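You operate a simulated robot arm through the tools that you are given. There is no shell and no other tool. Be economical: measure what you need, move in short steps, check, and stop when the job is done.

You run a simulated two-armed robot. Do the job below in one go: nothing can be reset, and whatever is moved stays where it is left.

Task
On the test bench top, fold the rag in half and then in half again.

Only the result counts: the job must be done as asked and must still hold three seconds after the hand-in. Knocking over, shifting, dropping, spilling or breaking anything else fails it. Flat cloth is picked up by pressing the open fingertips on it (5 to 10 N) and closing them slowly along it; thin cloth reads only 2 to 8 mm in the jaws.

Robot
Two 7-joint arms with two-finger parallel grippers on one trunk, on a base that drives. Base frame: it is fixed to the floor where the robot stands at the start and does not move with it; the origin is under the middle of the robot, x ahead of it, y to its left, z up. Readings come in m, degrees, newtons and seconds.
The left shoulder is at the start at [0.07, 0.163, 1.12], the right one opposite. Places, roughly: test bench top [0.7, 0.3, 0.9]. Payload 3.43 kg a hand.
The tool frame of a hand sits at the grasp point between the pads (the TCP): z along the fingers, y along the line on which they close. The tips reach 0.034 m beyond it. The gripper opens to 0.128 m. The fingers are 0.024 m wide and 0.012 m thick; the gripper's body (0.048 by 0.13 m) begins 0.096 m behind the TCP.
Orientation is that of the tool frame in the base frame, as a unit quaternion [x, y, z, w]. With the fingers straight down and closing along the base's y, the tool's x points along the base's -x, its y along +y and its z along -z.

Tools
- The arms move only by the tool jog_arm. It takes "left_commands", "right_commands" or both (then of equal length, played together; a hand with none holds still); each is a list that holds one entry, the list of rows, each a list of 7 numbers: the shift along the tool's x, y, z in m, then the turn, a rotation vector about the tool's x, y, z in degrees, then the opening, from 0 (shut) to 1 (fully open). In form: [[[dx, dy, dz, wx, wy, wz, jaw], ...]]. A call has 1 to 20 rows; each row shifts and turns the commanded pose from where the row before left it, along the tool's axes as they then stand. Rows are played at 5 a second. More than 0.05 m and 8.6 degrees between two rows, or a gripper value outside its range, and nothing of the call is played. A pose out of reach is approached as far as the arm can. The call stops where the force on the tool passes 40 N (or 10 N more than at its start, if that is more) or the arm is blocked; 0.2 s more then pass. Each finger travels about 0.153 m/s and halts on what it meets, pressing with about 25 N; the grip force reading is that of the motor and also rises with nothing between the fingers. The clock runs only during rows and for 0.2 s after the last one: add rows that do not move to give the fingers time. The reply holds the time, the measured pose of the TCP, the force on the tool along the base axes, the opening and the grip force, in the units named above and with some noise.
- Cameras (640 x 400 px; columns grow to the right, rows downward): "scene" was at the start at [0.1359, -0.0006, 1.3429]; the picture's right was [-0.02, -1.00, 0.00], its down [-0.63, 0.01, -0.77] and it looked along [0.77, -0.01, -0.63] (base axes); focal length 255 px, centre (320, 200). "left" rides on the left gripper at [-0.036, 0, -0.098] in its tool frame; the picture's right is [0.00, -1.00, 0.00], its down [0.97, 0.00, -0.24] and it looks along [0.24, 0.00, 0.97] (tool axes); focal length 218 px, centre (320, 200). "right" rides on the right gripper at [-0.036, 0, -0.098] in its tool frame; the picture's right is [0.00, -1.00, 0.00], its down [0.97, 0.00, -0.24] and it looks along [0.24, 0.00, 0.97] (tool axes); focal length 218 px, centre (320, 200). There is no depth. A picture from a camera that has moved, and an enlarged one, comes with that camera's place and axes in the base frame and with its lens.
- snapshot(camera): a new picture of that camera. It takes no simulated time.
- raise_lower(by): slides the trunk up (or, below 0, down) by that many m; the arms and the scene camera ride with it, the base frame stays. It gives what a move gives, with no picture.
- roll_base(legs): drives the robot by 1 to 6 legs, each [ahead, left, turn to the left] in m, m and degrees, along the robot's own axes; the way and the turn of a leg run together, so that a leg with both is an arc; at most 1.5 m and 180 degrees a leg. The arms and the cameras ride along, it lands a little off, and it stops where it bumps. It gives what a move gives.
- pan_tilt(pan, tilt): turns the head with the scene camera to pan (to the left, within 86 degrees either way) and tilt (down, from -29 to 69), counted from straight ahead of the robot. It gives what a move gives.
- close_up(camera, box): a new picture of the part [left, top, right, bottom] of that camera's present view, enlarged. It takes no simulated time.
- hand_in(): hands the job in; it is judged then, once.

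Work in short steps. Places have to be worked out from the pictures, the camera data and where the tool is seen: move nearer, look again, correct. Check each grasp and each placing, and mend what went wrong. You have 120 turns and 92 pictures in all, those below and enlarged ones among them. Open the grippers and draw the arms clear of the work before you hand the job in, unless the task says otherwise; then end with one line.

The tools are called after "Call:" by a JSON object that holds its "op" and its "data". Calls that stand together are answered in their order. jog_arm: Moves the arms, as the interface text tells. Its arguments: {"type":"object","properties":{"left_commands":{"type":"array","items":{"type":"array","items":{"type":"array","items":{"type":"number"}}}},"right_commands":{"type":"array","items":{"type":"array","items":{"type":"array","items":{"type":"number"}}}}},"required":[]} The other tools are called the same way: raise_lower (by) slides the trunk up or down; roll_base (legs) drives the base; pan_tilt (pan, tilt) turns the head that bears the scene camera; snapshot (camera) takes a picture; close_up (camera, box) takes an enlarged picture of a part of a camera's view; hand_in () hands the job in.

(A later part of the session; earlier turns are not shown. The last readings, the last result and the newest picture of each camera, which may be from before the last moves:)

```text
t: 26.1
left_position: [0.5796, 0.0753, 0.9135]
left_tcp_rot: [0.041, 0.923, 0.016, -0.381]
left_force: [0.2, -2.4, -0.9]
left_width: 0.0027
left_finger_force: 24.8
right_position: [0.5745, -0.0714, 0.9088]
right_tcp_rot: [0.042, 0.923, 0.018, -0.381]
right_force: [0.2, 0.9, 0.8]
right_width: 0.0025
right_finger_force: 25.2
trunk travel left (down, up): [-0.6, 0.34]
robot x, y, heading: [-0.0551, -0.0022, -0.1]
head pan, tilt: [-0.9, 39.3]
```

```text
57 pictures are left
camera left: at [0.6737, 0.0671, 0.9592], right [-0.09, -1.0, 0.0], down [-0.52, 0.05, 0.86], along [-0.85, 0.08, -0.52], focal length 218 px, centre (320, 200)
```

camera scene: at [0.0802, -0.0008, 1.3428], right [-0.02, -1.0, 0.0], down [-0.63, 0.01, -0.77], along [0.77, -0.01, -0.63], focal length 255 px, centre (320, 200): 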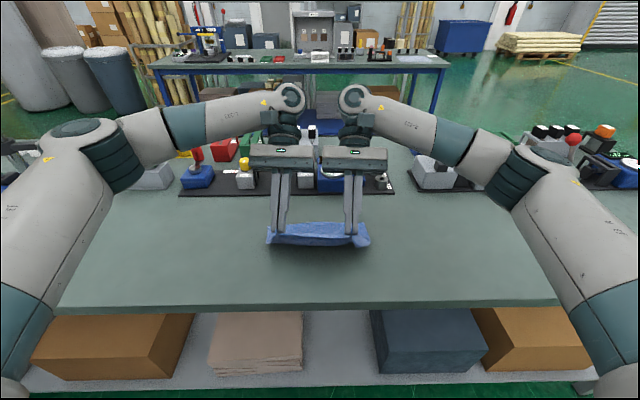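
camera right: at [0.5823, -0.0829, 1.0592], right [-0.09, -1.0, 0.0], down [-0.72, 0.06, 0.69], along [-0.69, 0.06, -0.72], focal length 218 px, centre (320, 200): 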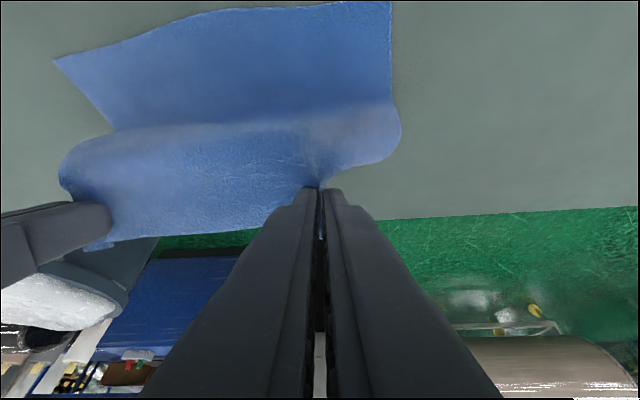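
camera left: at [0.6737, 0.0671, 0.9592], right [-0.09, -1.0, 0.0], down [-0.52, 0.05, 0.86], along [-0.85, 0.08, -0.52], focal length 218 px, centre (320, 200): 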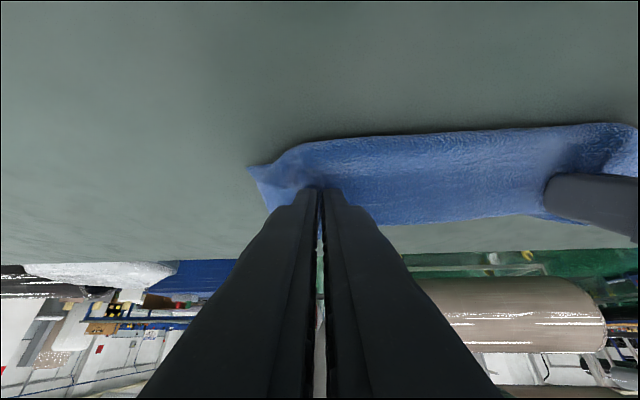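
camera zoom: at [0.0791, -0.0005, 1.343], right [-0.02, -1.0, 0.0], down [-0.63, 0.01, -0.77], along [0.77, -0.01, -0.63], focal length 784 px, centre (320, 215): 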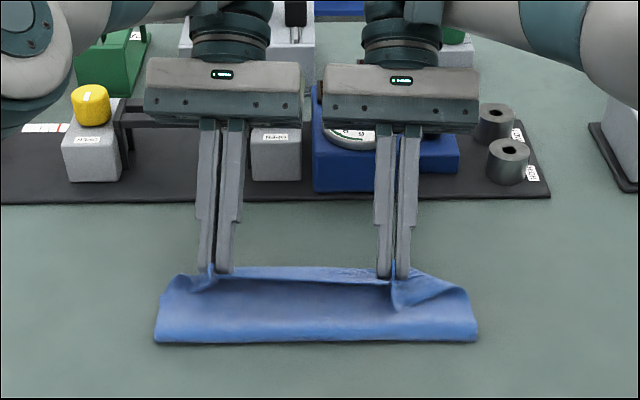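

The fold is mostly in place, but the tube is inflated: the crease is at about 0.505 and the bottom far edge near 0.585. I'll roll the top back about 4.5 cm and lower it so the crease moves to the middle.

Call:
{"op": "jog_arm", "data": {"left_commands": [[[0.0106, 0, 0.0106, 0, 0, 0, 0], [0.0106, 0, 0.0106, 0, 0, 0, 0], [0.0106, 0, 0.0106, 0, 0, 0, 0], [-0.0056, 0, 0.0056, 0, 0, 0, 0], [0, 0, 0, 0, 0, 0, 0]]], "right_commands": [[[0.0106, 0, 0.0106, 0, 0, 0, 0], [0.0106, 0, 0.0106, 0, 0, 0, 0], [0.0106, 0, 0.0106, 0, 0, 0, 0], [-0.0056, 0, 0.0056, 0, 0, 0, 0], [0, 0, 0, 0, 0, 0, 0]]]}}

Call:
{"op": "close_up", "data": {"camera": "scene", "box": [240, 130, 400, 260]}}

Call:
{"op": "snapshot", "data": {"camera": "left"}}

```text
t: 27.4
left_position: [0.5351, 0.0799, 0.9048]
left_tcp_rot: [0.041, 0.923, 0.017, -0.382]
left_force: [0.2, -0.4, -0.3]
left_width: 0.0025
left_finger_force: 25.3
right_position: [0.5274, -0.0659, 0.9017]
right_tcp_rot: [0.041, 0.923, 0.017, -0.383]
right_force: [0.0, 1.6, 0.7]
right_width: 0.0026
right_finger_force: 24.8
trunk travel left (down, up): [-0.6, 0.34]
robot x, y, heading: [-0.0536, 0.002, 0.0]
head pan, tilt: [-0.9, 39.3]
```

```text
3.08 times, centred on (320, 195) of scene
camera zoom: at [0.0795, -0.0007, 1.343], right [-0.02, -1.0, 0.0], down [-0.63, 0.01, -0.77], along [0.77, -0.01, -0.63], focal length 784 px, centre (320, 215)
```

zoom: 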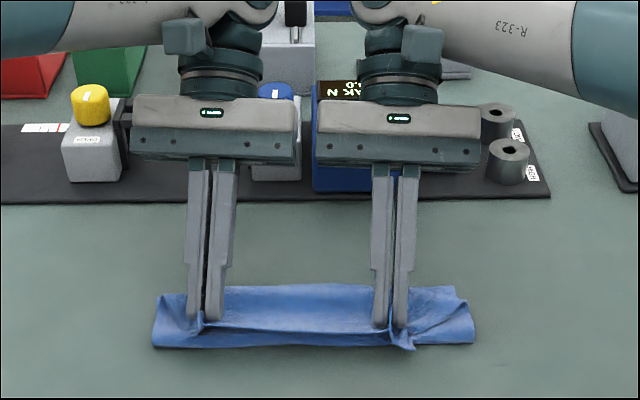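

```text
55 pictures are left
camera left: at [0.6297, 0.0724, 0.9498], right [-0.09, -1.0, 0.0], down [-0.52, 0.05, 0.86], along [-0.85, 0.08, -0.52], focal length 218 px, centre (320, 200)
```

left: 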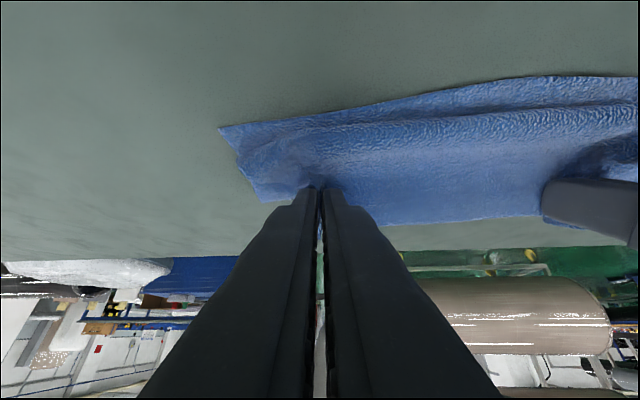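

On reflection the hem has to sit at the far edge; flattening toward me then puts the crease at the middle. I'll go back to the previous position (hem over the far edge) and a bit lower.

Call:
{"op": "jog_arm", "data": {"left_commands": [[[0.0056, 0, -0.0106, 0, 0, 0, 0], [-0.011, 0, -0.0106, 0, 0, 0, 0], [-0.0106, 0, -0.0106, 0, 0, 0, 0], [-0.0106, 0, -0.0056, 0, 0, 0, 0], [-0.012, 0, 0.007, 0, 0, 0, 0], [-0.006, 0, 0.006, 0, 0, 0, 0], [0, 0, 0, 0, 0, 0, 0]]], "right_commands": [[[0.0056, 0, -0.0106, 0, 0, 0, 0], [-0.012, 0, -0.0106, 0, 0, 0, 0], [-0.012, 0, -0.0106, 0, 0, 0, 0], [-0.012, 0, -0.0056, 0, 0, 0, 0], [-0.012, 0, 0.007, 0, 0, 0, 0], [-0.006, 0, 0.006, 0, 0, 0, 0], [0, 0, 0, 0, 0, 0, 0]]]}}

Call:
{"op": "close_up", "data": {"camera": "scene", "box": [240, 130, 400, 260]}}

Call:
{"op": "snapshot", "data": {"camera": "left"}}

```text
t: 28.9
left_position: [0.5823, 0.076, 0.8958]
left_tcp_rot: [0.041, 0.924, 0.016, -0.38]
left_force: [-1.9, -0.3, 11.6]
left_width: 0.0025
left_finger_force: 24.3
right_position: [0.5795, -0.0723, 0.8943]
right_tcp_rot: [0.039, 0.924, 0.019, -0.381]
right_force: [-3.7, 1.0, 23.2]
right_width: 0.0027
right_finger_force: 25.8
trunk travel left (down, up): [-0.6, 0.34]
robot x, y, heading: [-0.0581, 0.0006, 0.1]
head pan, tilt: [-0.9, 39.3]
stopped in row 7 (right hand): the force on the tool passed its limit (the readings are from after the stop); the commanded pose is now the measured one
```

```text
3.08 times, centred on (320, 195) of scene
camera zoom: at [0.0772, -0.0008, 1.3435], right [-0.02, -1.0, 0.0], down [-0.63, 0.01, -0.78], along [0.78, -0.01, -0.63], focal length 784 px, centre (320, 215)
```

zoom: 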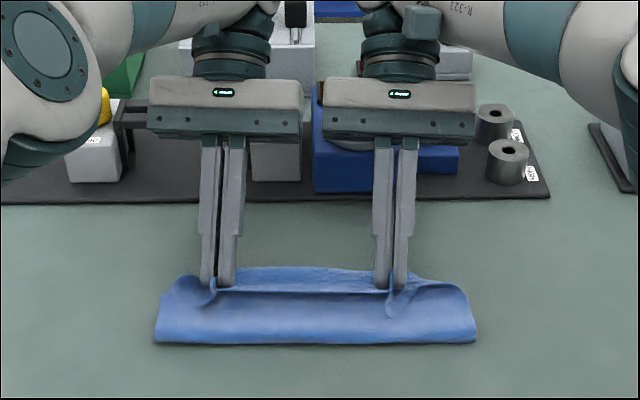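

```text
53 pictures are left
camera left: at [0.6773, 0.0676, 0.9411], right [-0.09, -1.0, 0.0], down [-0.52, 0.05, 0.85], along [-0.85, 0.07, -0.52], focal length 218 px, centre (320, 200)
```

left: 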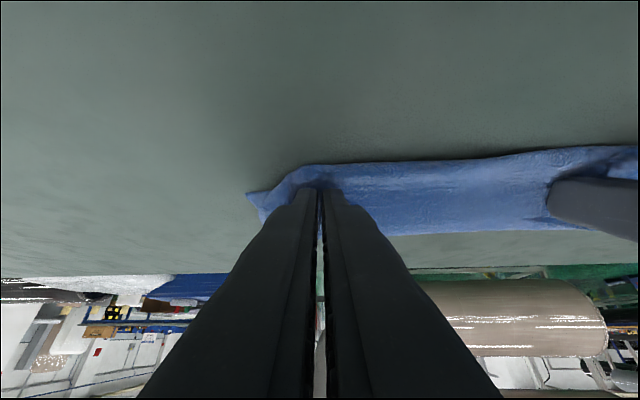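

Pressed onto the stack. I'll ease up 3 mm, open slowly and look.

Call:
{"op": "jog_arm", "data": {"left_commands": [[[0.001, 0, -0.001, 0, 0, 0, 0], [0, 0, 0, 0, 0, 0, 0.08], [0, 0, 0, 0, 0, 0, 0.16], [0, 0, 0, 0, 0, 0, 0.24], [0, 0, 0, 0, 0, 0, 0.3], [0, 0, 0, 0, 0, 0, 0.3]]], "right_commands": [[[0.002, 0, -0.002, 0, 0, 0, 0], [0, 0, 0, 0, 0, 0, 0.08], [0, 0, 0, 0, 0, 0, 0.16], [0, 0, 0, 0, 0, 0, 0.24], [0, 0, 0, 0, 0, 0, 0.3], [0, 0, 0, 0, 0, 0, 0.3]]]}}

Call:
{"op": "close_up", "data": {"camera": "scene", "box": [240, 130, 400, 260]}}

Call:
{"op": "snapshot", "data": {"camera": "left"}}

```text
t: 30.3
left_position: [0.5833, 0.076, 0.8958]
left_tcp_rot: [0.041, 0.925, 0.015, -0.378]
left_force: [-0.5, -1.4, 1.9]
left_width: 0.0377
left_finger_force: 0.0
right_position: [0.5799, -0.0715, 0.8954]
right_tcp_rot: [0.041, 0.924, 0.019, -0.379]
right_force: [1.3, 4.0, 17.9]
right_width: 0.0339
right_finger_force: 0.0
trunk travel left (down, up): [-0.6, 0.34]
robot x, y, heading: [-0.0539, -0.0009, 0.0]
head pan, tilt: [-0.9, 39.3]
```

```text
3.08 times, centred on (320, 195) of scene
camera zoom: at [0.078, -0.0002, 1.3432], right [-0.02, -1.0, 0.0], down [-0.63, 0.01, -0.77], along [0.77, -0.01, -0.63], focal length 784 px, centre (320, 215)
```

zoom: 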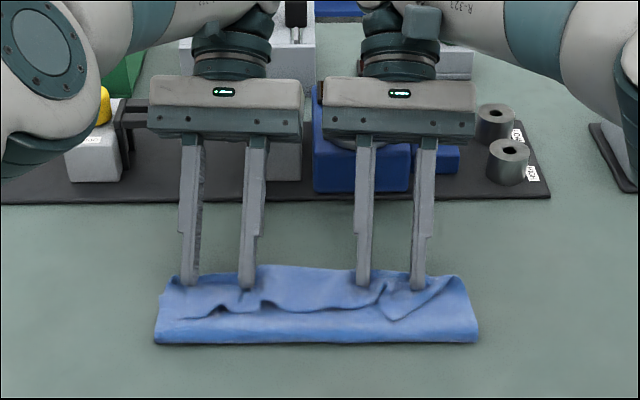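

```text
51 pictures are left
camera left: at [0.6778, 0.0678, 0.9411], right [-0.09, -1.0, 0.0], down [-0.52, 0.05, 0.85], along [-0.85, 0.07, -0.52], focal length 218 px, centre (320, 200)
```

left: 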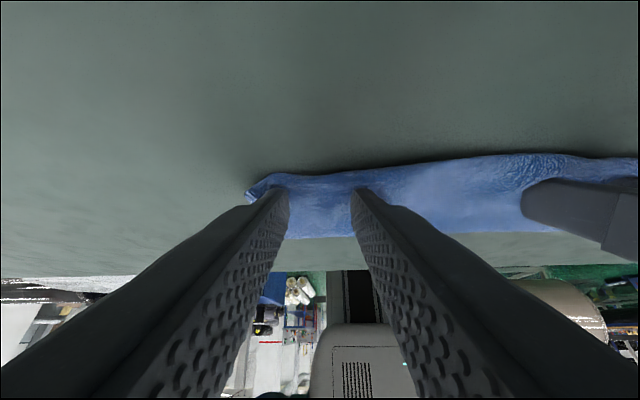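

The hem flopped back onto the top layer, while the full width spread nicely. I'll withdraw the hands, return them to vertical, and look from above.

Call:
{"op": "jog_arm", "data": {"left_commands": [[[0, 0, -0.03, 0, 0, 0, 0.3], [0, 0, -0.03, 0, 0, 0, 0.3], [0, 0, -0.02, 0, 0, 0, 0.3], [0, 0, 0, 0, -7.5, 0, 0.3], [0, 0, 0, 0, -7.5, 0, 0.3], [0, 0, 0, 0, -7.5, 0, 0.3], [0, 0, 0, 0, -7.5, 0, 0.3], [0, 0, 0, 0, -7.5, 0, 0.3], [0, 0, 0, 0, -7.5, 0, 0.3], [0.03, 0, -0.02, 0, 0, 0, 0.3], [0.03, 0, -0.02, 0, 0, 0, 0.3], [0.03, 0, -0.02, 0, 0, 0, 0.3], [0.03, 0, -0.02, 0, 0, 0, 0.3], [0, 0, 0, 0, 0, 0, 0.3]]], "right_commands": [[[0, 0, -0.03, 0, 0, 0, 0.3], [0, 0, -0.03, 0, 0, 0, 0.3], [0, 0, -0.02, 0, 0, 0, 0.3], [0, 0, 0, 0, -7.5, 0, 0.3], [0, 0, 0, 0, -7.5, 0, 0.3], [0, 0, 0, 0, -7.5, 0, 0.3], [0, 0, 0, 0, -7.5, 0, 0.3], [0, 0, 0, 0, -7.5, 0, 0.3], [0, 0, 0, 0, -7.5, 0, 0.3], [0.03, 0, -0.02, 0, 0, 0, 0.3], [0.03, 0, -0.02, 0, 0, 0, 0.3], [0.03, 0, -0.02, 0, 0, 0, 0.3], [0.03, 0, -0.02, 0, 0, 0, 0.3], [0, 0, 0, 0, 0, 0, 0.3]]]}}

Call:
{"op": "close_up", "data": {"camera": "scene", "box": [240, 130, 400, 260]}}

Call:
{"op": "snapshot", "data": {"camera": "left"}}

Call:
{"op": "snapshot", "data": {"camera": "right"}}

```text
t: 30.7
left_position: [0.5864, 0.0876, 0.9091]
left_tcp_rot: [0.037, 0.926, 0.017, -0.376]
left_force: [1.3, 6.8, -0.2]
left_width: 0.0385
left_finger_force: 0.0
left hand out of reach, approached as far as the arm can: row 1
right_position: [0.5895, -0.0389, 0.9235]
right_tcp_rot: [0.005, 0.925, 0.059, -0.375]
right_force: [-2.7, -5.4, -0.1]
right_width: 0.0383
right_finger_force: 0.1
right hand out of reach, approached as far as the arm can: row 1
trunk travel left (down, up): [-0.6, 0.34]
robot x, y, heading: [-0.0598, 0.0006, -0.1]
head pan, tilt: [-0.9, 39.3]
stopped in row 1 (left hand): the force on the tool passed its limit (the readings are from after the stop); the commanded pose is now the measured one
```

```text
3.08 times, centred on (320, 195) of scene
camera zoom: at [0.0784, 0.0035, 1.3426], right [-0.02, -1.0, 0.0], down [-0.63, 0.01, -0.77], along [0.77, -0.01, -0.63], focal length 784 px, centre (320, 215)
```

zoom: 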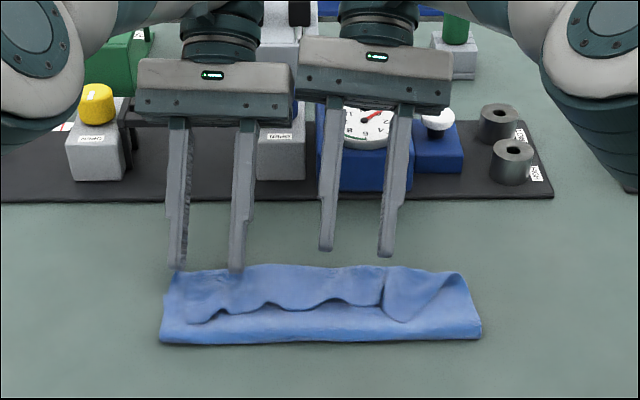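

```text
49 pictures are left
camera left: at [0.6801, 0.0804, 0.9549], right [-0.08, -1.0, 0.0], down [-0.53, 0.04, 0.85], along [-0.85, 0.07, -0.53], focal length 218 px, centre (320, 200)
```

left: 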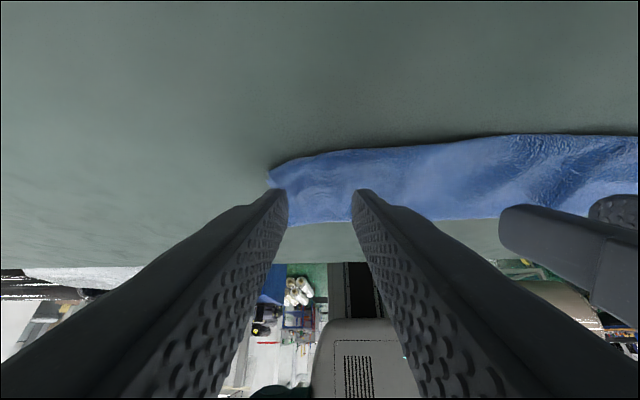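

```text
48 pictures are left
camera right: at [0.683, -0.0487, 0.9702], right [-0.05, -0.99, -0.11], down [-0.53, -0.06, 0.84], along [-0.85, 0.1, -0.52], focal length 218 px, centre (320, 200)
```

right: 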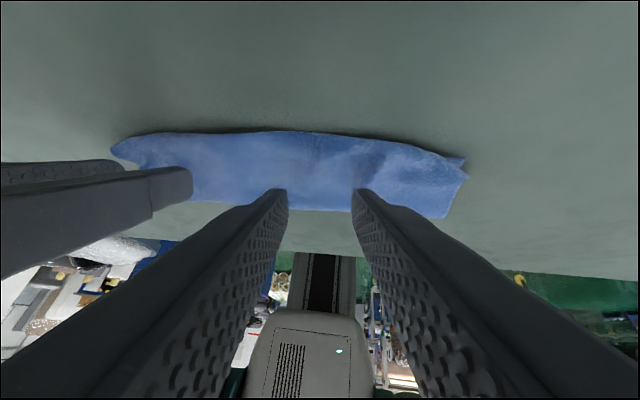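

Both arms hit a joint limit while backing out, and the hands touched lightly. I'll separate them sideways, lift straight up, and un-tilt.

Call:
{"op": "jog_arm", "data": {"left_commands": [[[0.01, 0.004, -0.01, 0, 0, 0, 0.3], [0.012, 0, -0.012, 0, -5, 0, 0.3], [0.012, 0, -0.012, 0, -7.5, 0, 0.3], [0.01, 0, -0.01, 0, -7.5, 0, 0.3]]], "right_commands": [[[0.01, -0.03, -0.01, 0, 0, 0, 0.3], [0.01, 0, -0.01, 0, -5, 0, 0.3], [0.01, 0, -0.01, 0, -7.5, 0, 0.3], [0.01, 0, -0.01, 0, -7.5, 0, 0.3]]]}}

```text
t: 31.7
left_position: [0.5801, 0.0877, 0.9711]
left_tcp_rot: [0.04, 0.977, 0.012, -0.209]
left_force: [0.8, 0.5, -0.2]
left_width: 0.0387
left_finger_force: 0.0
right_position: [0.5805, -0.0779, 0.9778]
right_tcp_rot: [0.015, 0.976, 0.059, -0.207]
right_force: [-1.5, -0.1, 0.5]
right_width: 0.0385
right_finger_force: 0.1
trunk travel left (down, up): [-0.6, 0.34]
robot x, y, heading: [-0.0563, 0.0012, 0.0]
head pan, tilt: [-0.9, 39.3]
```

Both are clear. I'll correct the right hand's small twist and bring both to vertical.

Call:
{"op": "jog_arm", "data": {"left_commands": [[[0, 0, 0, 0, -8, 0, 0.3], [0, 0, 0, 0, -8, 0, 0.3], [0, 0, 0, 0, -8, 0, 0.3], [0.03, 0.01, 0, 0, 0, 0, 0.3], [0.03, 0.0, 0, 0, 0, 0, 0.3], [0, 0, 0, 0, 0, 0, 0.3]]], "right_commands": [[[0, 0, 0, 4.8, 0, 4.3, 0.3], [0, 0, 0, 0, -8, 0, 0.3], [0, 0, 0, 0, -8, 0, 0.3], [0.03, -0.01, 0, 0, -8, 0, 0.3], [0.03, 0.0, 0, 0, 0, 0, 0.3], [0, 0, 0, 0, 0, 0, 0.3]]]}}

Call:
{"op": "snapshot", "data": {"camera": "scene"}}

Call:
{"op": "snapshot", "data": {"camera": "left"}}

Call:
{"op": "snapshot", "data": {"camera": "right"}}

```text
t: 33.1
left_position: [0.5236, 0.1015, 0.97]
left_tcp_rot: [0.042, 0.999, 0.002, -0.003]
left_force: [-0.1, -0.1, 0.1]
left_width: 0.0386
left_finger_force: 0.0
right_position: [0.5242, -0.0852, 0.981]
right_tcp_rot: [0.045, 0.999, 0.002, -0.003]
right_force: [1.0, 1.1, 0.5]
right_width: 0.0382
right_finger_force: 0.1
trunk travel left (down, up): [-0.6, 0.34]
robot x, y, heading: [-0.0589, 0.0003, -0.2]
head pan, tilt: [-0.9, 39.3]
```

```text
47 pictures are left
camera scene: at [0.0802, -0.001, 1.3428], right [-0.02, -1.0, 0.0], down [-0.63, 0.01, -0.77], along [0.77, -0.01, -0.63], focal length 255 px, centre (320, 200)
```

scene: 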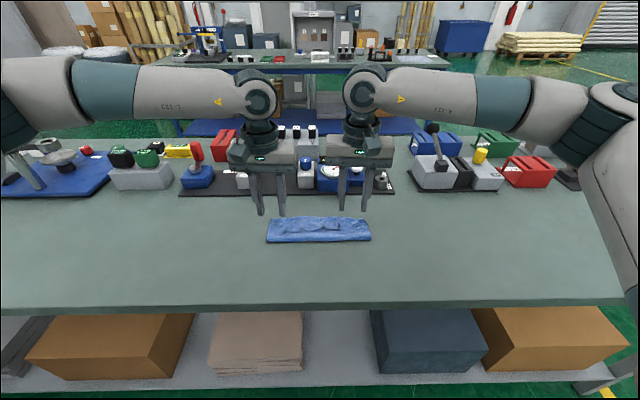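

```text
46 pictures are left
camera left: at [0.5602, 0.099, 1.0685], right [-0.08, -1.0, 0.0], down [-0.97, 0.08, 0.25], along [-0.24, 0.02, -0.97], focal length 218 px, centre (320, 200)
```

left: 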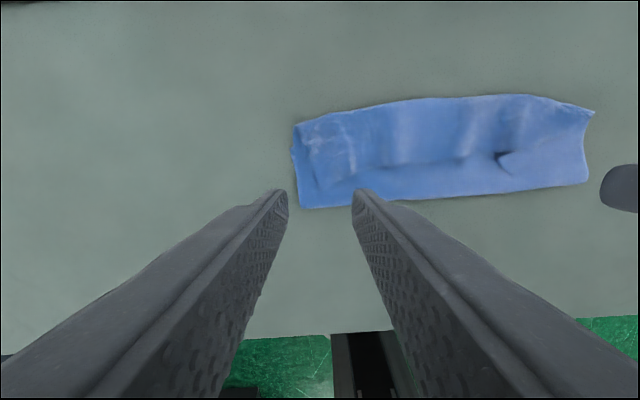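

```text
45 pictures are left
camera right: at [0.56, -0.0875, 1.0799], right [-0.09, -1.0, 0.0], down [-0.97, 0.09, 0.25], along [-0.24, 0.03, -0.97], focal length 218 px, centre (320, 200)
```

right: 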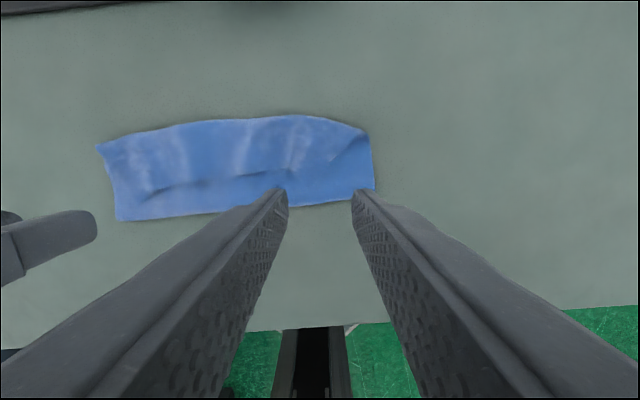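

The packet is rolled: crease at about 0.505, far side 0.585, and the hem lying back at about 0.537. I'll unroll it by regrasping the hem and refold far→near, where there's free space to tilt the hands strongly. First, a closer look at the hem.

Call:
{"op": "close_up", "data": {"camera": "left", "box": [280, 80, 610, 220]}}

Call:
{"op": "close_up", "data": {"camera": "right", "box": [80, 100, 400, 230]}}

```text
1.94 times, centred on (445, 150) of left
camera zoom: at [0.5602, 0.099, 1.0685], right [-0.08, -1.0, 0.0], down [-0.97, 0.08, 0.25], along [-0.24, 0.02, -0.97], focal length 423 px, centre (78, 297)
```

zoom: 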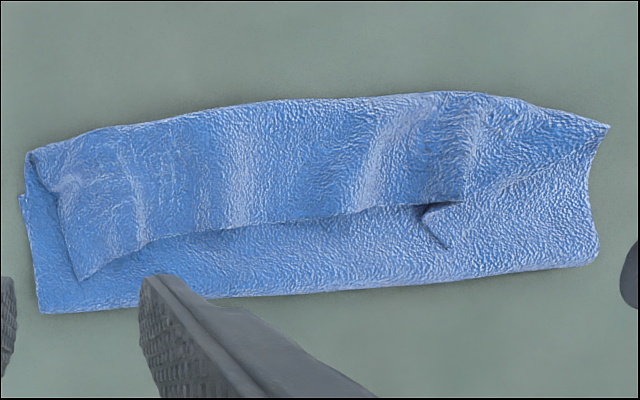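

```text
2.00 times, centred on (240, 165) of right
camera zoom: at [0.56, -0.0875, 1.0799], right [-0.09, -1.0, 0.0], down [-0.97, 0.09, 0.25], along [-0.24, 0.03, -0.97], focal length 436 px, centre (480, 270)
```

zoom: 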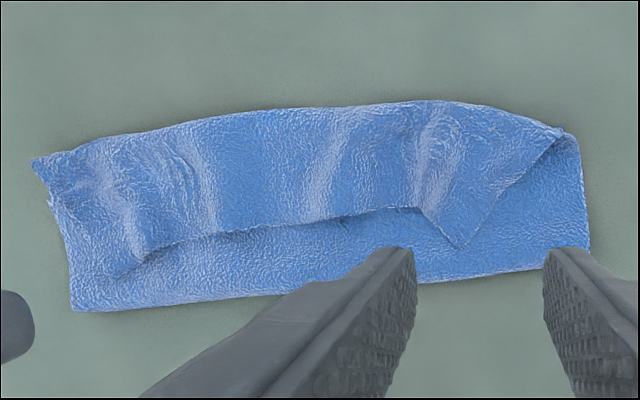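

I'll unroll one corner at a time. The left hand goes first, to the left hem corner at about (0.537,0.068); the right hand moves aside.

Call:
{"op": "jog_arm", "data": {"left_commands": [[[-0.0165, -0.0342, 0, 0, 0, 0, 0.36], [0, 0, 0.03, 0, 0, 0, 0.36], [0, 0, 0.025, 0, 0, 0, 0.36], [0, 0, 0.006, 0, 0, 0, 0.36], [0, 0, 0, 0, 0, 0, 0.36]]], "right_commands": [[[0, -0.03, 0, 0, 0, 0, 0.36], [0, -0.03, 0, 0, 0, 0, 0.36], [0, 0, 0, 0, 0, 0, 0.36], [0, 0, 0, 0, 0, 0, 0.36], [0, 0, 0, 0, 0, 0, 0.36]]]}}

Call:
{"op": "snapshot", "data": {"camera": "left"}}

```text
t: 34.3
left_position: [0.5368, 0.0681, 0.9083]
left_tcp_rot: [0.041, 0.999, 0.002, -0.003]
left_force: [-0.6, 0.2, -0.1]
left_width: 0.0462
left_finger_force: 0.1
right_position: [0.5181, -0.1427, 0.9802]
right_tcp_rot: [0.044, 0.999, 0.001, -0.003]
right_force: [0.7, -0.3, 0.0]
right_width: 0.0459
right_finger_force: 0.0
trunk travel left (down, up): [-0.6, 0.34]
robot x, y, heading: [-0.0537, -0.0016, -0.4]
head pan, tilt: [-0.9, 39.3]
```

```text
42 pictures are left
camera left: at [0.5742, 0.065, 1.007], right [-0.08, -1.0, 0.0], down [-0.97, 0.08, 0.25], along [-0.24, 0.02, -0.97], focal length 218 px, centre (320, 200)
```

left: 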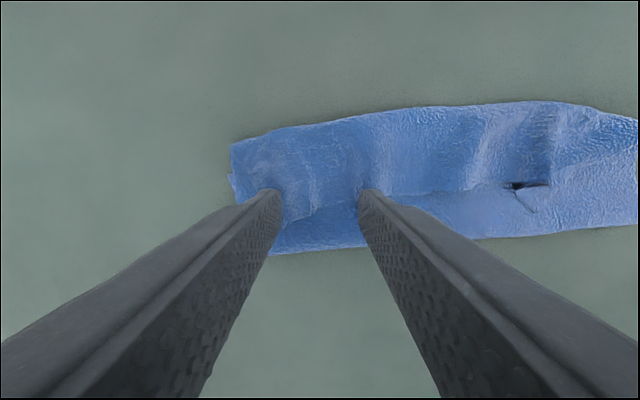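

The hem is right under the tip centres, so I'll move 12 mm forward and press down.

Call:
{"op": "jog_arm", "data": {"left_commands": [[[-0.012, 0.004, 0, 0, 0, 0, 0.36], [0, 0, 0.005, 0, 0, 0, 0.36], [0, 0, 0, 0, 0, 0, 0.36]]]}}

```text
t: 35.1
left_position: [0.5482, 0.0715, 0.9047]
left_tcp_rot: [0.041, 0.999, 0.003, -0.003]
left_force: [0.1, -0.3, -0.3]
left_width: 0.046
left_finger_force: 0.1
right_position: [0.5173, -0.1429, 0.9814]
right_tcp_rot: [0.043, 0.999, 0.002, -0.003]
right_force: [-0.3, -0.4, -0.2]
right_width: 0.0462
right_finger_force: 0.0
trunk travel left (down, up): [-0.6, 0.34]
robot x, y, heading: [-0.0583, 0.0, -0.2]
head pan, tilt: [-0.9, 39.3]
```

No contact yet, so I'll go lower in small steps.

Call:
{"op": "jog_arm", "data": {"left_commands": [[[0, 0, 0.003, 0, 0, 0, 0.36], [0, 0, 0.002, 0, 0, 0, 0.36], [0, 0, 0, 0, 0, 0, 0.36]]]}}

```text
t: 35.9
left_position: [0.5483, 0.0702, 0.8993]
left_tcp_rot: [0.041, 0.999, 0.003, -0.003]
left_force: [-0.1, -0.5, 0.1]
left_width: 0.0459
left_finger_force: 0.1
right_position: [0.5174, -0.1418, 0.9801]
right_tcp_rot: [0.044, 0.999, 0.001, -0.003]
right_force: [-0.4, -0.5, 0.2]
right_width: 0.0461
right_finger_force: 0.0
trunk travel left (down, up): [-0.6, 0.34]
robot x, y, heading: [-0.0588, -0.0008, -0.2]
head pan, tilt: [-0.9, 39.3]
```

Call:
{"op": "jog_arm", "data": {"left_commands": [[[0, 0, 0.002, 0, 0, 0, 0.36], [0, 0, 0, 0, 0, 0, 0.36]]]}}

Call:
{"op": "close_up", "data": {"camera": "left", "box": [200, 80, 520, 280]}}

```text
t: 36.5
left_position: [0.5479, 0.0696, 0.899]
left_tcp_rot: [0.041, 0.999, 0.002, -0.003]
left_force: [0.2, -0.4, 0.8]
left_width: 0.0458
left_finger_force: 0.0
right_position: [0.5191, -0.1421, 0.9814]
right_tcp_rot: [0.044, 0.999, 0.002, -0.003]
right_force: [-0.5, -0.6, -0.3]
right_width: 0.0459
right_finger_force: 0.1
trunk travel left (down, up): [-0.6, 0.34]
robot x, y, heading: [-0.0581, -0.0018, -0.1]
head pan, tilt: [-0.9, 39.3]
```

```text
2.00 times, centred on (360, 180) of left
camera zoom: at [0.5854, 0.0672, 0.9972], right [-0.08, -1.0, 0.0], down [-0.97, 0.08, 0.25], along [-0.25, 0.02, -0.97], focal length 436 px, centre (240, 240)
```

zoom: 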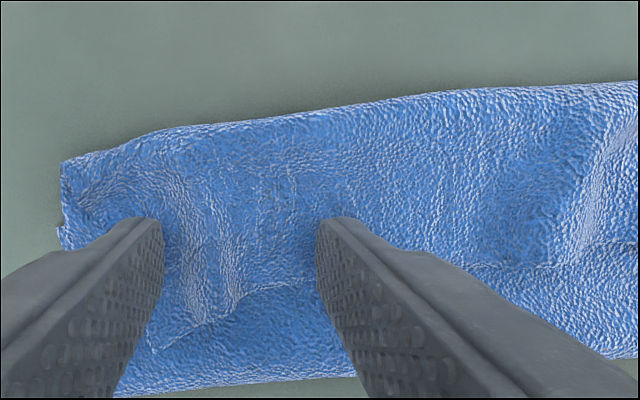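

Nearly in contact. One more millimetre or so, then close slowly part of the way.

Call:
{"op": "jog_arm", "data": {"left_commands": [[[0, 0, 0.0012, 0, 0, 0, 0.36], [0, 0, 0, 0, 0, 0, 0.36], [0, 0, 0, 0, 0, 0, 0.33], [0, 0, 0, 0, 0, 0, 0.3], [0, 0, 0, 0, 0, 0, 0.27], [0, 0, 0, 0, 0, 0, 0.24], [0, 0, 0, 0, 0, 0, 0.21]]]}}

Call:
{"op": "close_up", "data": {"camera": "left", "box": [200, 80, 520, 280]}}

```text
t: 38.1
left_position: [0.5476, 0.0697, 0.8971]
left_tcp_rot: [0.041, 0.999, 0.002, -0.004]
left_force: [0.4, 0.2, 3.3]
left_width: 0.0268
left_finger_force: 0.1
right_position: [0.5178, -0.1431, 0.9804]
right_tcp_rot: [0.044, 0.999, 0.001, -0.004]
right_force: [-0.1, 0.1, -0.9]
right_width: 0.0459
right_finger_force: 0.0
trunk travel left (down, up): [-0.6, 0.34]
robot x, y, heading: [-0.0564, 0.0033, -0.2]
head pan, tilt: [-0.9, 39.3]
```

```text
2.00 times, centred on (360, 180) of left
camera zoom: at [0.5849, 0.0665, 0.9962], right [-0.08, -1.0, 0.0], down [-0.97, 0.08, 0.25], along [-0.24, 0.02, -0.97], focal length 436 px, centre (240, 240)
```

zoom: 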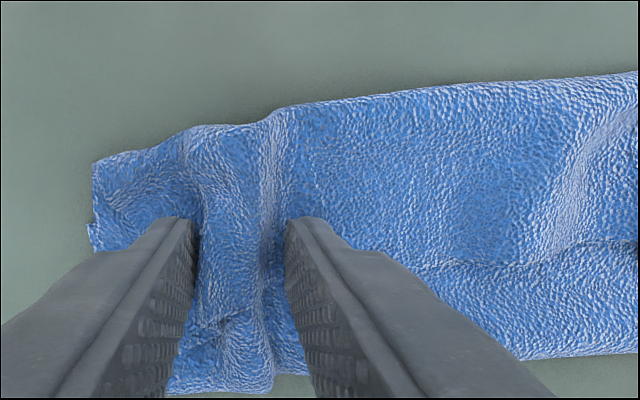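

All layers are buckling together. I'll raise 3 mm so only the standing top ridge stays between the fingers, then finish closing.

Call:
{"op": "jog_arm", "data": {"left_commands": [[[0, 0, -0.003, 0, 0, 0, 0.21], [0, 0, 0, 0, 0, 0, 0.18], [0, 0, 0, 0, 0, 0, 0.15], [0, 0, 0, 0, 0, 0, 0.12], [0, 0, 0, 0, 0, 0, 0.08], [0, 0, 0, 0, 0, 0, 0.04], [0, 0, 0, 0, 0, 0, 0.0], [0, 0, 0, 0, 0, 0, 0], [0, 0, 0, 0, 0, 0, 0]]]}}

Call:
{"op": "close_up", "data": {"camera": "left", "box": [200, 80, 520, 280]}}

```text
t: 40.1
left_position: [0.547, 0.0692, 0.901]
left_tcp_rot: [0.042, 0.999, 0.002, -0.004]
left_force: [0.6, -0.2, 1.1]
left_width: 0.0059
left_finger_force: 24.7
right_position: [0.518, -0.142, 0.9811]
right_tcp_rot: [0.044, 0.999, 0.002, -0.003]
right_force: [-0.8, -0.7, -0.6]
right_width: 0.0464
right_finger_force: 0.1
trunk travel left (down, up): [-0.6, 0.34]
robot x, y, heading: [-0.0555, -0.0005, -0.2]
head pan, tilt: [-0.9, 39.3]
```

```text
2.00 times, centred on (360, 180) of left
camera zoom: at [0.5844, 0.0664, 0.9988], right [-0.08, -1.0, 0.0], down [-0.97, 0.08, 0.25], along [-0.25, 0.02, -0.97], focal length 436 px, centre (240, 240)
```

zoom: 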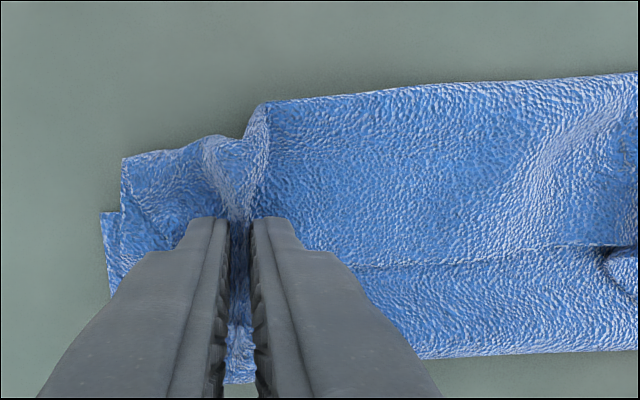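

Something is held at 5.9 mm. I'll lift 6 cm and back slightly to see how many layers come up.

Call:
{"op": "jog_arm", "data": {"left_commands": [[[0, 0, -0.02, 0, 0, 0, 0], [0.005, 0, -0.02, 0, 0, 0, 0], [0.005, 0, -0.02, 0, 0, 0, 0], [0, 0, 0, 0, 0, 0, 0]]]}}

Call:
{"op": "close_up", "data": {"camera": "scene", "box": [240, 130, 400, 260]}}

Call:
{"op": "snapshot", "data": {"camera": "left"}}

```text
t: 41.1
left_position: [0.5394, 0.0717, 0.9584]
left_tcp_rot: [0.041, 0.999, 0.002, -0.003]
left_force: [0.3, 0.9, 0.1]
left_width: 0.0056
left_finger_force: 25.5
right_position: [0.5185, -0.1425, 0.9812]
right_tcp_rot: [0.044, 0.999, 0.002, -0.003]
right_force: [-0.4, 0.3, -0.7]
right_width: 0.0459
right_finger_force: 0.1
trunk travel left (down, up): [-0.6, 0.34]
robot x, y, heading: [-0.0548, -0.0001, -0.3]
head pan, tilt: [-0.9, 39.3]
```

```text
3.08 times, centred on (320, 195) of scene
camera zoom: at [0.0802, -0.0007, 1.3428], right [-0.02, -1.0, 0.0], down [-0.63, 0.01, -0.77], along [0.77, -0.01, -0.63], focal length 784 px, centre (320, 215)
```

zoom: 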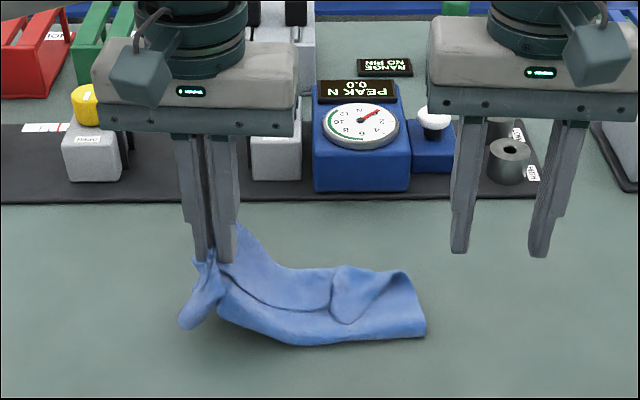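

```text
37 pictures are left
camera left: at [0.5754, 0.0681, 1.0566], right [-0.08, -1.0, 0.0], down [-0.97, 0.08, 0.25], along [-0.25, 0.02, -0.97], focal length 218 px, centre (320, 200)
```

left: 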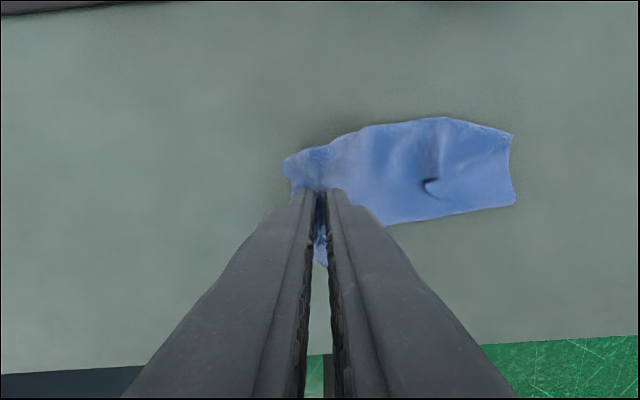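

All layers came up together, so I'll set it back down exactly where it was and release. The new plan is to flip the hem flap forward with a fingertip so it overhangs as a single layer. Then I'll grasp that overhang and shift it back onto the far edge.

Call:
{"op": "jog_arm", "data": {"left_commands": [[[-0.005, 0, 0.02, 0, 0, 0, 0], [-0.005, 0, 0.02, 0, 0, 0, 0], [0, 0, 0.016, 0, 0, 0, 0], [0, 0, 0, 0, 0, 0, 0.1], [0, 0, 0, 0, 0, 0, 0.2], [0, 0, 0, 0, 0, 0, 0.36], [0, 0, 0, 0, 0, 0, 0.36], [0, 0, -0.03, 0, 0, 0, 0.36], [0, 0.02, -0.03, 0, 0, 0, 0.36], [0.04, 0, 0, 0, 0, 0, 0.36], [0.02, 0, 0, 0, 0, 0, 0.36]]]}}

Call:
{"op": "snapshot", "data": {"camera": "left"}}

Call:
{"op": "close_up", "data": {"camera": "right", "box": [0, 80, 400, 280]}}

```text
t: 43.5
left_position: [0.4899, 0.0951, 0.9655]
left_tcp_rot: [0.041, 0.999, 0.002, -0.002]
left_force: [-0.6, 0.2, -0.3]
left_width: 0.0459
left_finger_force: 0.1
right_position: [0.5182, -0.1423, 0.9803]
right_tcp_rot: [0.043, 0.999, 0.002, -0.003]
right_force: [0.4, -0.6, 0.3]
right_width: 0.0461
right_finger_force: 0.1
trunk travel left (down, up): [-0.6, 0.34]
robot x, y, heading: [-0.0574, -0.0024, -0.4]
head pan, tilt: [-0.9, 39.3]
```

```text
36 pictures are left
camera left: at [0.5265, 0.0913, 1.0648], right [-0.08, -1.0, 0.0], down [-0.97, 0.08, 0.25], along [-0.24, 0.02, -0.97], focal length 218 px, centre (320, 200)
```

left: 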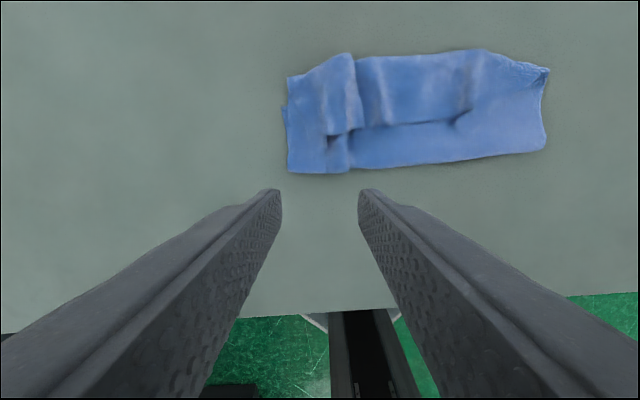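

```text
1.60 times, centred on (200, 180) of right
camera zoom: at [0.5544, -0.1456, 1.0796], right [-0.09, -1.0, 0.0], down [-0.97, 0.08, 0.25], along [-0.25, 0.02, -0.97], focal length 349 px, centre (512, 232)
```

zoom: 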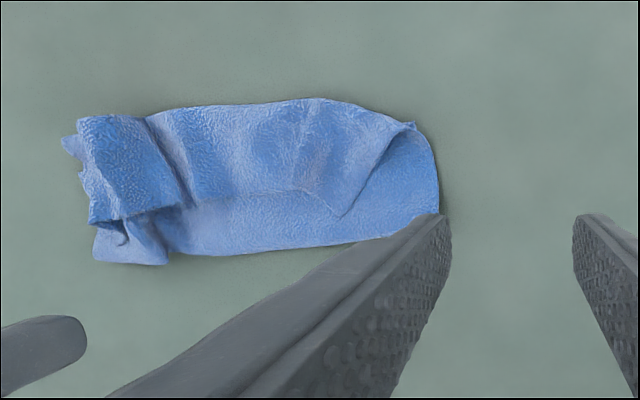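

New idea: pinch the crease (both layers) with both hands and lift it high, so gravity unrolls the hem, then lay it down again with the crease toward me. I'll move both hands above the crease at x ≈ 0.52.

Call:
{"op": "jog_arm", "data": {"left_commands": [[[-0.0314, -0.0143, 0, 0, 0, 0, 0.36], [0, 0, 0, 0, 0, 0, 0.36], [0, 0, 0.03, 0, 0, 0, 0.36], [0, 0, 0.028, 0, 0, 0, 0.36], [0, 0, 0.003, 0, 0, 0, 0.36], [0, 0, 0, 0, 0, 0, 0.36]]], "right_commands": [[[0.0023, 0.036, 0, 0, 0, 0, 0.36], [0, 0.036, 0, 0, 0, 0, 0.36], [0, 0, 0.035, 0, 0, 0, 0.36], [0, 0, 0.035, 0, 0, 0, 0.36], [0, 0, 0.006, 0, 0, 0, 0.36], [0, 0, 0, 0, 0, 0, 0.36]]]}}

Call:
{"op": "snapshot", "data": {"camera": "left"}}

Call:
{"op": "snapshot", "data": {"camera": "right"}}

```text
t: 44.9
left_position: [0.5205, 0.0784, 0.9015]
left_tcp_rot: [0.041, 0.999, 0.002, -0.003]
left_force: [-0.2, -0.5, -0.1]
left_width: 0.0459
left_finger_force: 0.0
right_position: [0.5216, -0.0695, 0.9059]
right_tcp_rot: [0.044, 0.999, 0.002, -0.004]
right_force: [-0.2, 0.6, 0.1]
right_width: 0.0463
right_finger_force: 0.0
trunk travel left (down, up): [-0.6, 0.34]
robot x, y, heading: [-0.059, 0.0015, -0.2]
head pan, tilt: [-0.9, 39.3]
```

```text
34 pictures are left
camera left: at [0.5574, 0.075, 1.0009], right [-0.08, -1.0, 0.0], down [-0.97, 0.08, 0.25], along [-0.25, 0.02, -0.97], focal length 218 px, centre (320, 200)
```

left: 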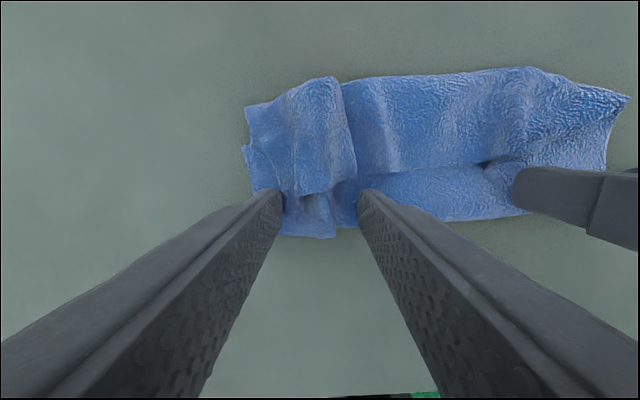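

```text
33 pictures are left
camera right: at [0.5581, -0.0728, 1.0049], right [-0.09, -1.0, 0.0], down [-0.97, 0.08, 0.25], along [-0.25, 0.02, -0.97], focal length 218 px, centre (320, 200)
```

right: 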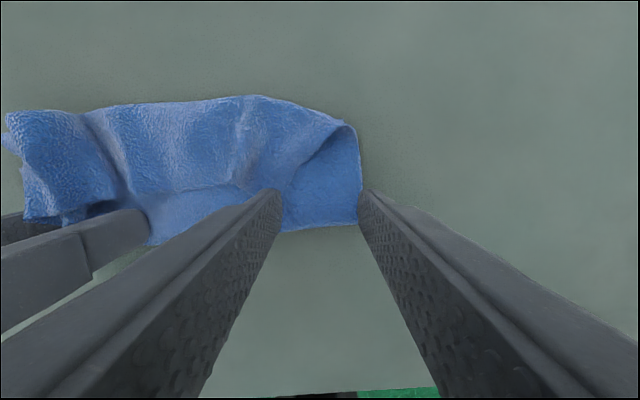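

The right hand needs to move about 9 mm inward. Then both go down to contact.

Call:
{"op": "jog_arm", "data": {"left_commands": [[[0, 0.004, 0, 0, 0, 0, 0.36], [0, 0, 0.003, 0, 0, 0, 0.36], [0, 0, 0.002, 0, 0, 0, 0.36], [0, 0, 0, 0, 0, 0, 0.36]]], "right_commands": [[[0, 0.009, 0, 0, 0, 0, 0.36], [0, 0, 0.005, 0, 0, 0, 0.36], [0, 0, 0.0035, 0, 0, 0, 0.36], [0, 0, 0, 0, 0, 0, 0.36]]]}}

```text
t: 45.9
left_position: [0.5199, 0.0808, 0.899]
left_tcp_rot: [0.042, 0.999, 0.002, -0.003]
left_force: [0.5, -0.4, 1.0]
left_width: 0.0464
left_finger_force: 0.1
right_position: [0.5219, -0.0604, 0.8974]
right_tcp_rot: [0.043, 0.999, 0.002, -0.003]
right_force: [0.3, -0.2, 2.1]
right_width: 0.0459
right_finger_force: 0.1
trunk travel left (down, up): [-0.6, 0.34]
robot x, y, heading: [-0.0583, -0.0017, -0.1]
head pan, tilt: [-0.9, 39.3]
```

Light contact on both. I'll press about 1.5 mm more and close slowly.

Call:
{"op": "jog_arm", "data": {"left_commands": [[[0, 0, 0.0015, 0, 0, 0, 0.36], [0, 0, 0, 0, 0, 0, 0.33], [0, 0, 0, 0, 0, 0, 0.3], [0, 0, 0, 0, 0, 0, 0.27], [0, 0, 0, 0, 0, 0, 0.24], [0, 0, 0, 0, 0, 0, 0.21], [0, 0, 0, 0, 0, 0, 0.18], [0, 0, 0, 0, 0, 0, 0.15], [0, 0, 0, 0, 0, 0, 0.12], [0, 0, 0, 0, 0, 0, 0.09], [0, 0, 0, 0, 0, 0, 0.06], [0, 0, 0, 0, 0, 0, 0.03], [0, 0, 0, 0, 0, 0, 0.0], [0, 0, 0, 0, 0, 0, 0.0], [0, 0, 0, 0, 0, 0, 0.0]]], "right_commands": [[[0, 0, 0.001, 0, 0, 0, 0.36], [0, 0, 0, 0, 0, 0, 0.33], [0, 0, 0, 0, 0, 0, 0.3], [0, 0, 0, 0, 0, 0, 0.27], [0, 0, 0, 0, 0, 0, 0.24], [0, 0, 0, 0, 0, 0, 0.21], [0, 0, 0, 0, 0, 0, 0.18], [0, 0, 0, 0, 0, 0, 0.15], [0, 0, 0, 0, 0, 0, 0.12], [0, 0, 0, 0, 0, 0, 0.09], [0, 0, 0, 0, 0, 0, 0.06], [0, 0, 0, 0, 0, 0, 0.03], [0, 0, 0, 0, 0, 0, 0.0], [0, 0, 0, 0, 0, 0, 0.0], [0, 0, 0, 0, 0, 0, 0.0]]]}}

Call:
{"op": "snapshot", "data": {"camera": "left"}}

Call:
{"op": "snapshot", "data": {"camera": "right"}}

```text
t: 49.1
left_position: [0.5194, 0.0805, 0.895]
left_tcp_rot: [0.041, 0.999, 0.002, -0.003]
left_force: [-0.8, -13.5, 7.7]
left_width: 0.004
left_finger_force: 24.7
right_position: [0.5196, -0.0603, 0.8976]
right_tcp_rot: [0.044, 0.999, 0.002, -0.003]
right_force: [1.4, 13.6, 4.1]
right_width: 0.0028
right_finger_force: 25.5
trunk travel left (down, up): [-0.6, 0.34]
robot x, y, heading: [-0.0538, -0.0016, 0.1]
head pan, tilt: [-0.9, 39.3]
```

```text
32 pictures are left
camera left: at [0.5565, 0.0774, 0.9953], right [-0.08, -1.0, 0.0], down [-0.97, 0.08, 0.25], along [-0.24, 0.02, -0.97], focal length 218 px, centre (320, 200)
```

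left: 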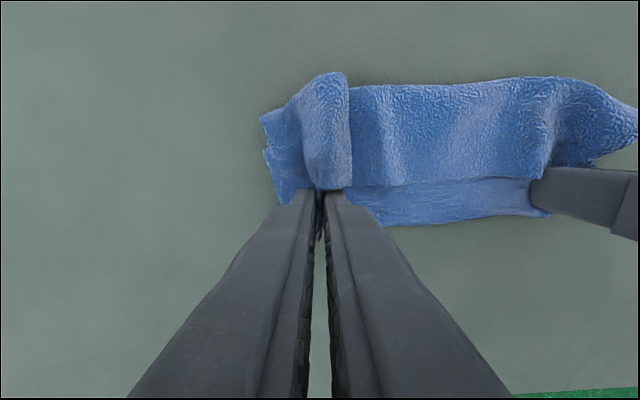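

```text
31 pictures are left
camera right: at [0.5568, -0.0631, 0.9963], right [-0.09, -1.0, 0.0], down [-0.97, 0.08, 0.25], along [-0.24, 0.03, -0.97], focal length 218 px, centre (320, 200)
```

right: 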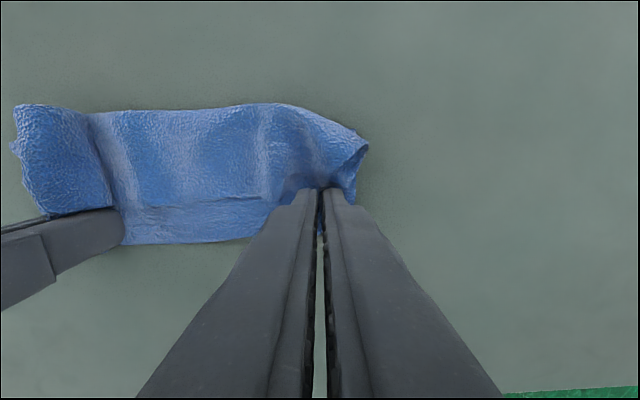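

Both hands hold the crease. I'll lift 18 cm and look.

Call:
{"op": "jog_arm", "data": {"left_commands": [[[0, -0.002, -0.02, 0, 0, 0, 0], [0, 0, -0.03, 0, 0, 0, 0], [0, 0, -0.03, 0, 0, 0, 0], [0, 0, -0.03, 0, 0, 0, 0], [0, 0, -0.035, 0, 0, 0, 0], [0, 0, -0.035, 0, 0, 0, 0], [0, 0, 0, 0, 0, 0, 0], [0, 0, 0, 0, 0, 0, 0], [0, 0, 0, 0, 0, 0, 0]]], "right_commands": [[[0, 0.002, -0.02, 0, 0, 0, 0], [0, 0, -0.03, 0, 0, 0, 0], [0, 0, -0.03, 0, 0, 0, 0], [0, 0, -0.03, 0, 0, 0, 0], [0, 0, -0.035, 0, 0, 0, 0], [0, 0, -0.035, 0, 0, 0, 0], [0, 0, 0, 0, 0, 0, 0], [0, 0, 0, 0, 0, 0, 0], [0, 0, 0, 0, 0, 0, 0]]]}}

Call:
{"op": "close_up", "data": {"camera": "scene", "box": [220, 90, 420, 260]}}

```text
t: 51.1
left_position: [0.5203, 0.0772, 1.0751]
left_tcp_rot: [0.04, 0.999, 0.002, -0.003]
left_force: [0.2, -1.8, 0.4]
left_width: 0.0042
left_finger_force: 24.8
right_position: [0.522, -0.0581, 1.0767]
right_tcp_rot: [0.044, 0.999, 0.002, -0.003]
right_force: [-1.1, 1.4, 0.1]
right_width: 0.0026
right_finger_force: 25.2
trunk travel left (down, up): [-0.6, 0.34]
robot x, y, heading: [-0.0591, 0.0019, -0.2]
head pan, tilt: [-0.9, 39.3]
```

```text
2.35 times, centred on (320, 175) of scene
camera zoom: at [0.08, -0.0007, 1.3429], right [-0.02, -1.0, 0.0], down [-0.63, 0.01, -0.77], along [0.77, -0.01, -0.63], focal length 600 px, centre (320, 259)
```

zoom: 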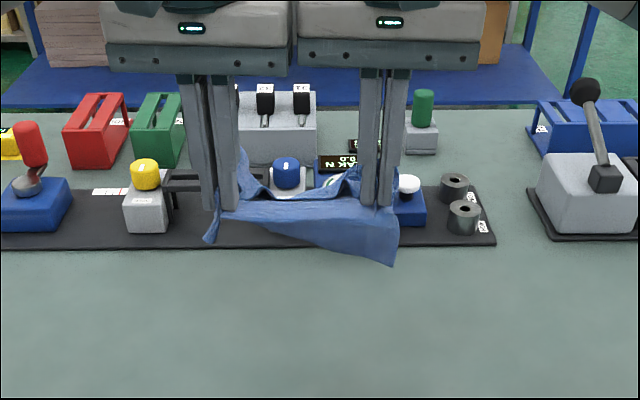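

I'll check with the wrist cameras how it hangs.

Call:
{"op": "snapshot", "data": {"camera": "left"}}

Call:
{"op": "snapshot", "data": {"camera": "right"}}

```text
29 pictures are left
camera left: at [0.5574, 0.0741, 1.1732], right [-0.08, -1.0, 0.0], down [-0.97, 0.08, 0.25], along [-0.25, 0.02, -0.97], focal length 218 px, centre (320, 200)
```

left: 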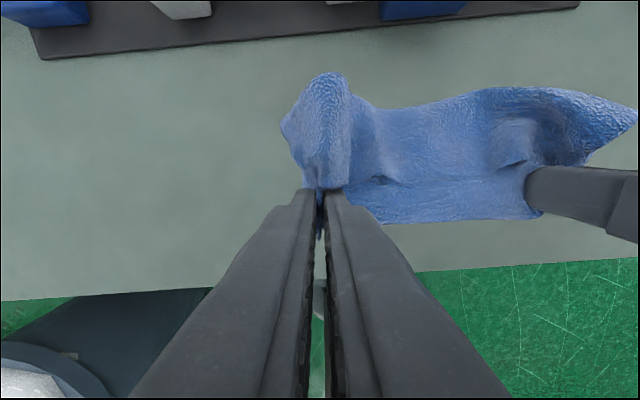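

```text
28 pictures are left
camera right: at [0.5588, -0.0615, 1.176], right [-0.09, -1.0, 0.0], down [-0.97, 0.08, 0.25], along [-0.25, 0.02, -0.97], focal length 218 px, centre (320, 200)
```

right: 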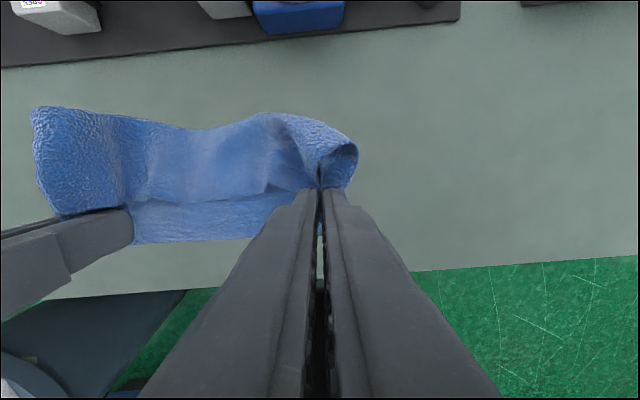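

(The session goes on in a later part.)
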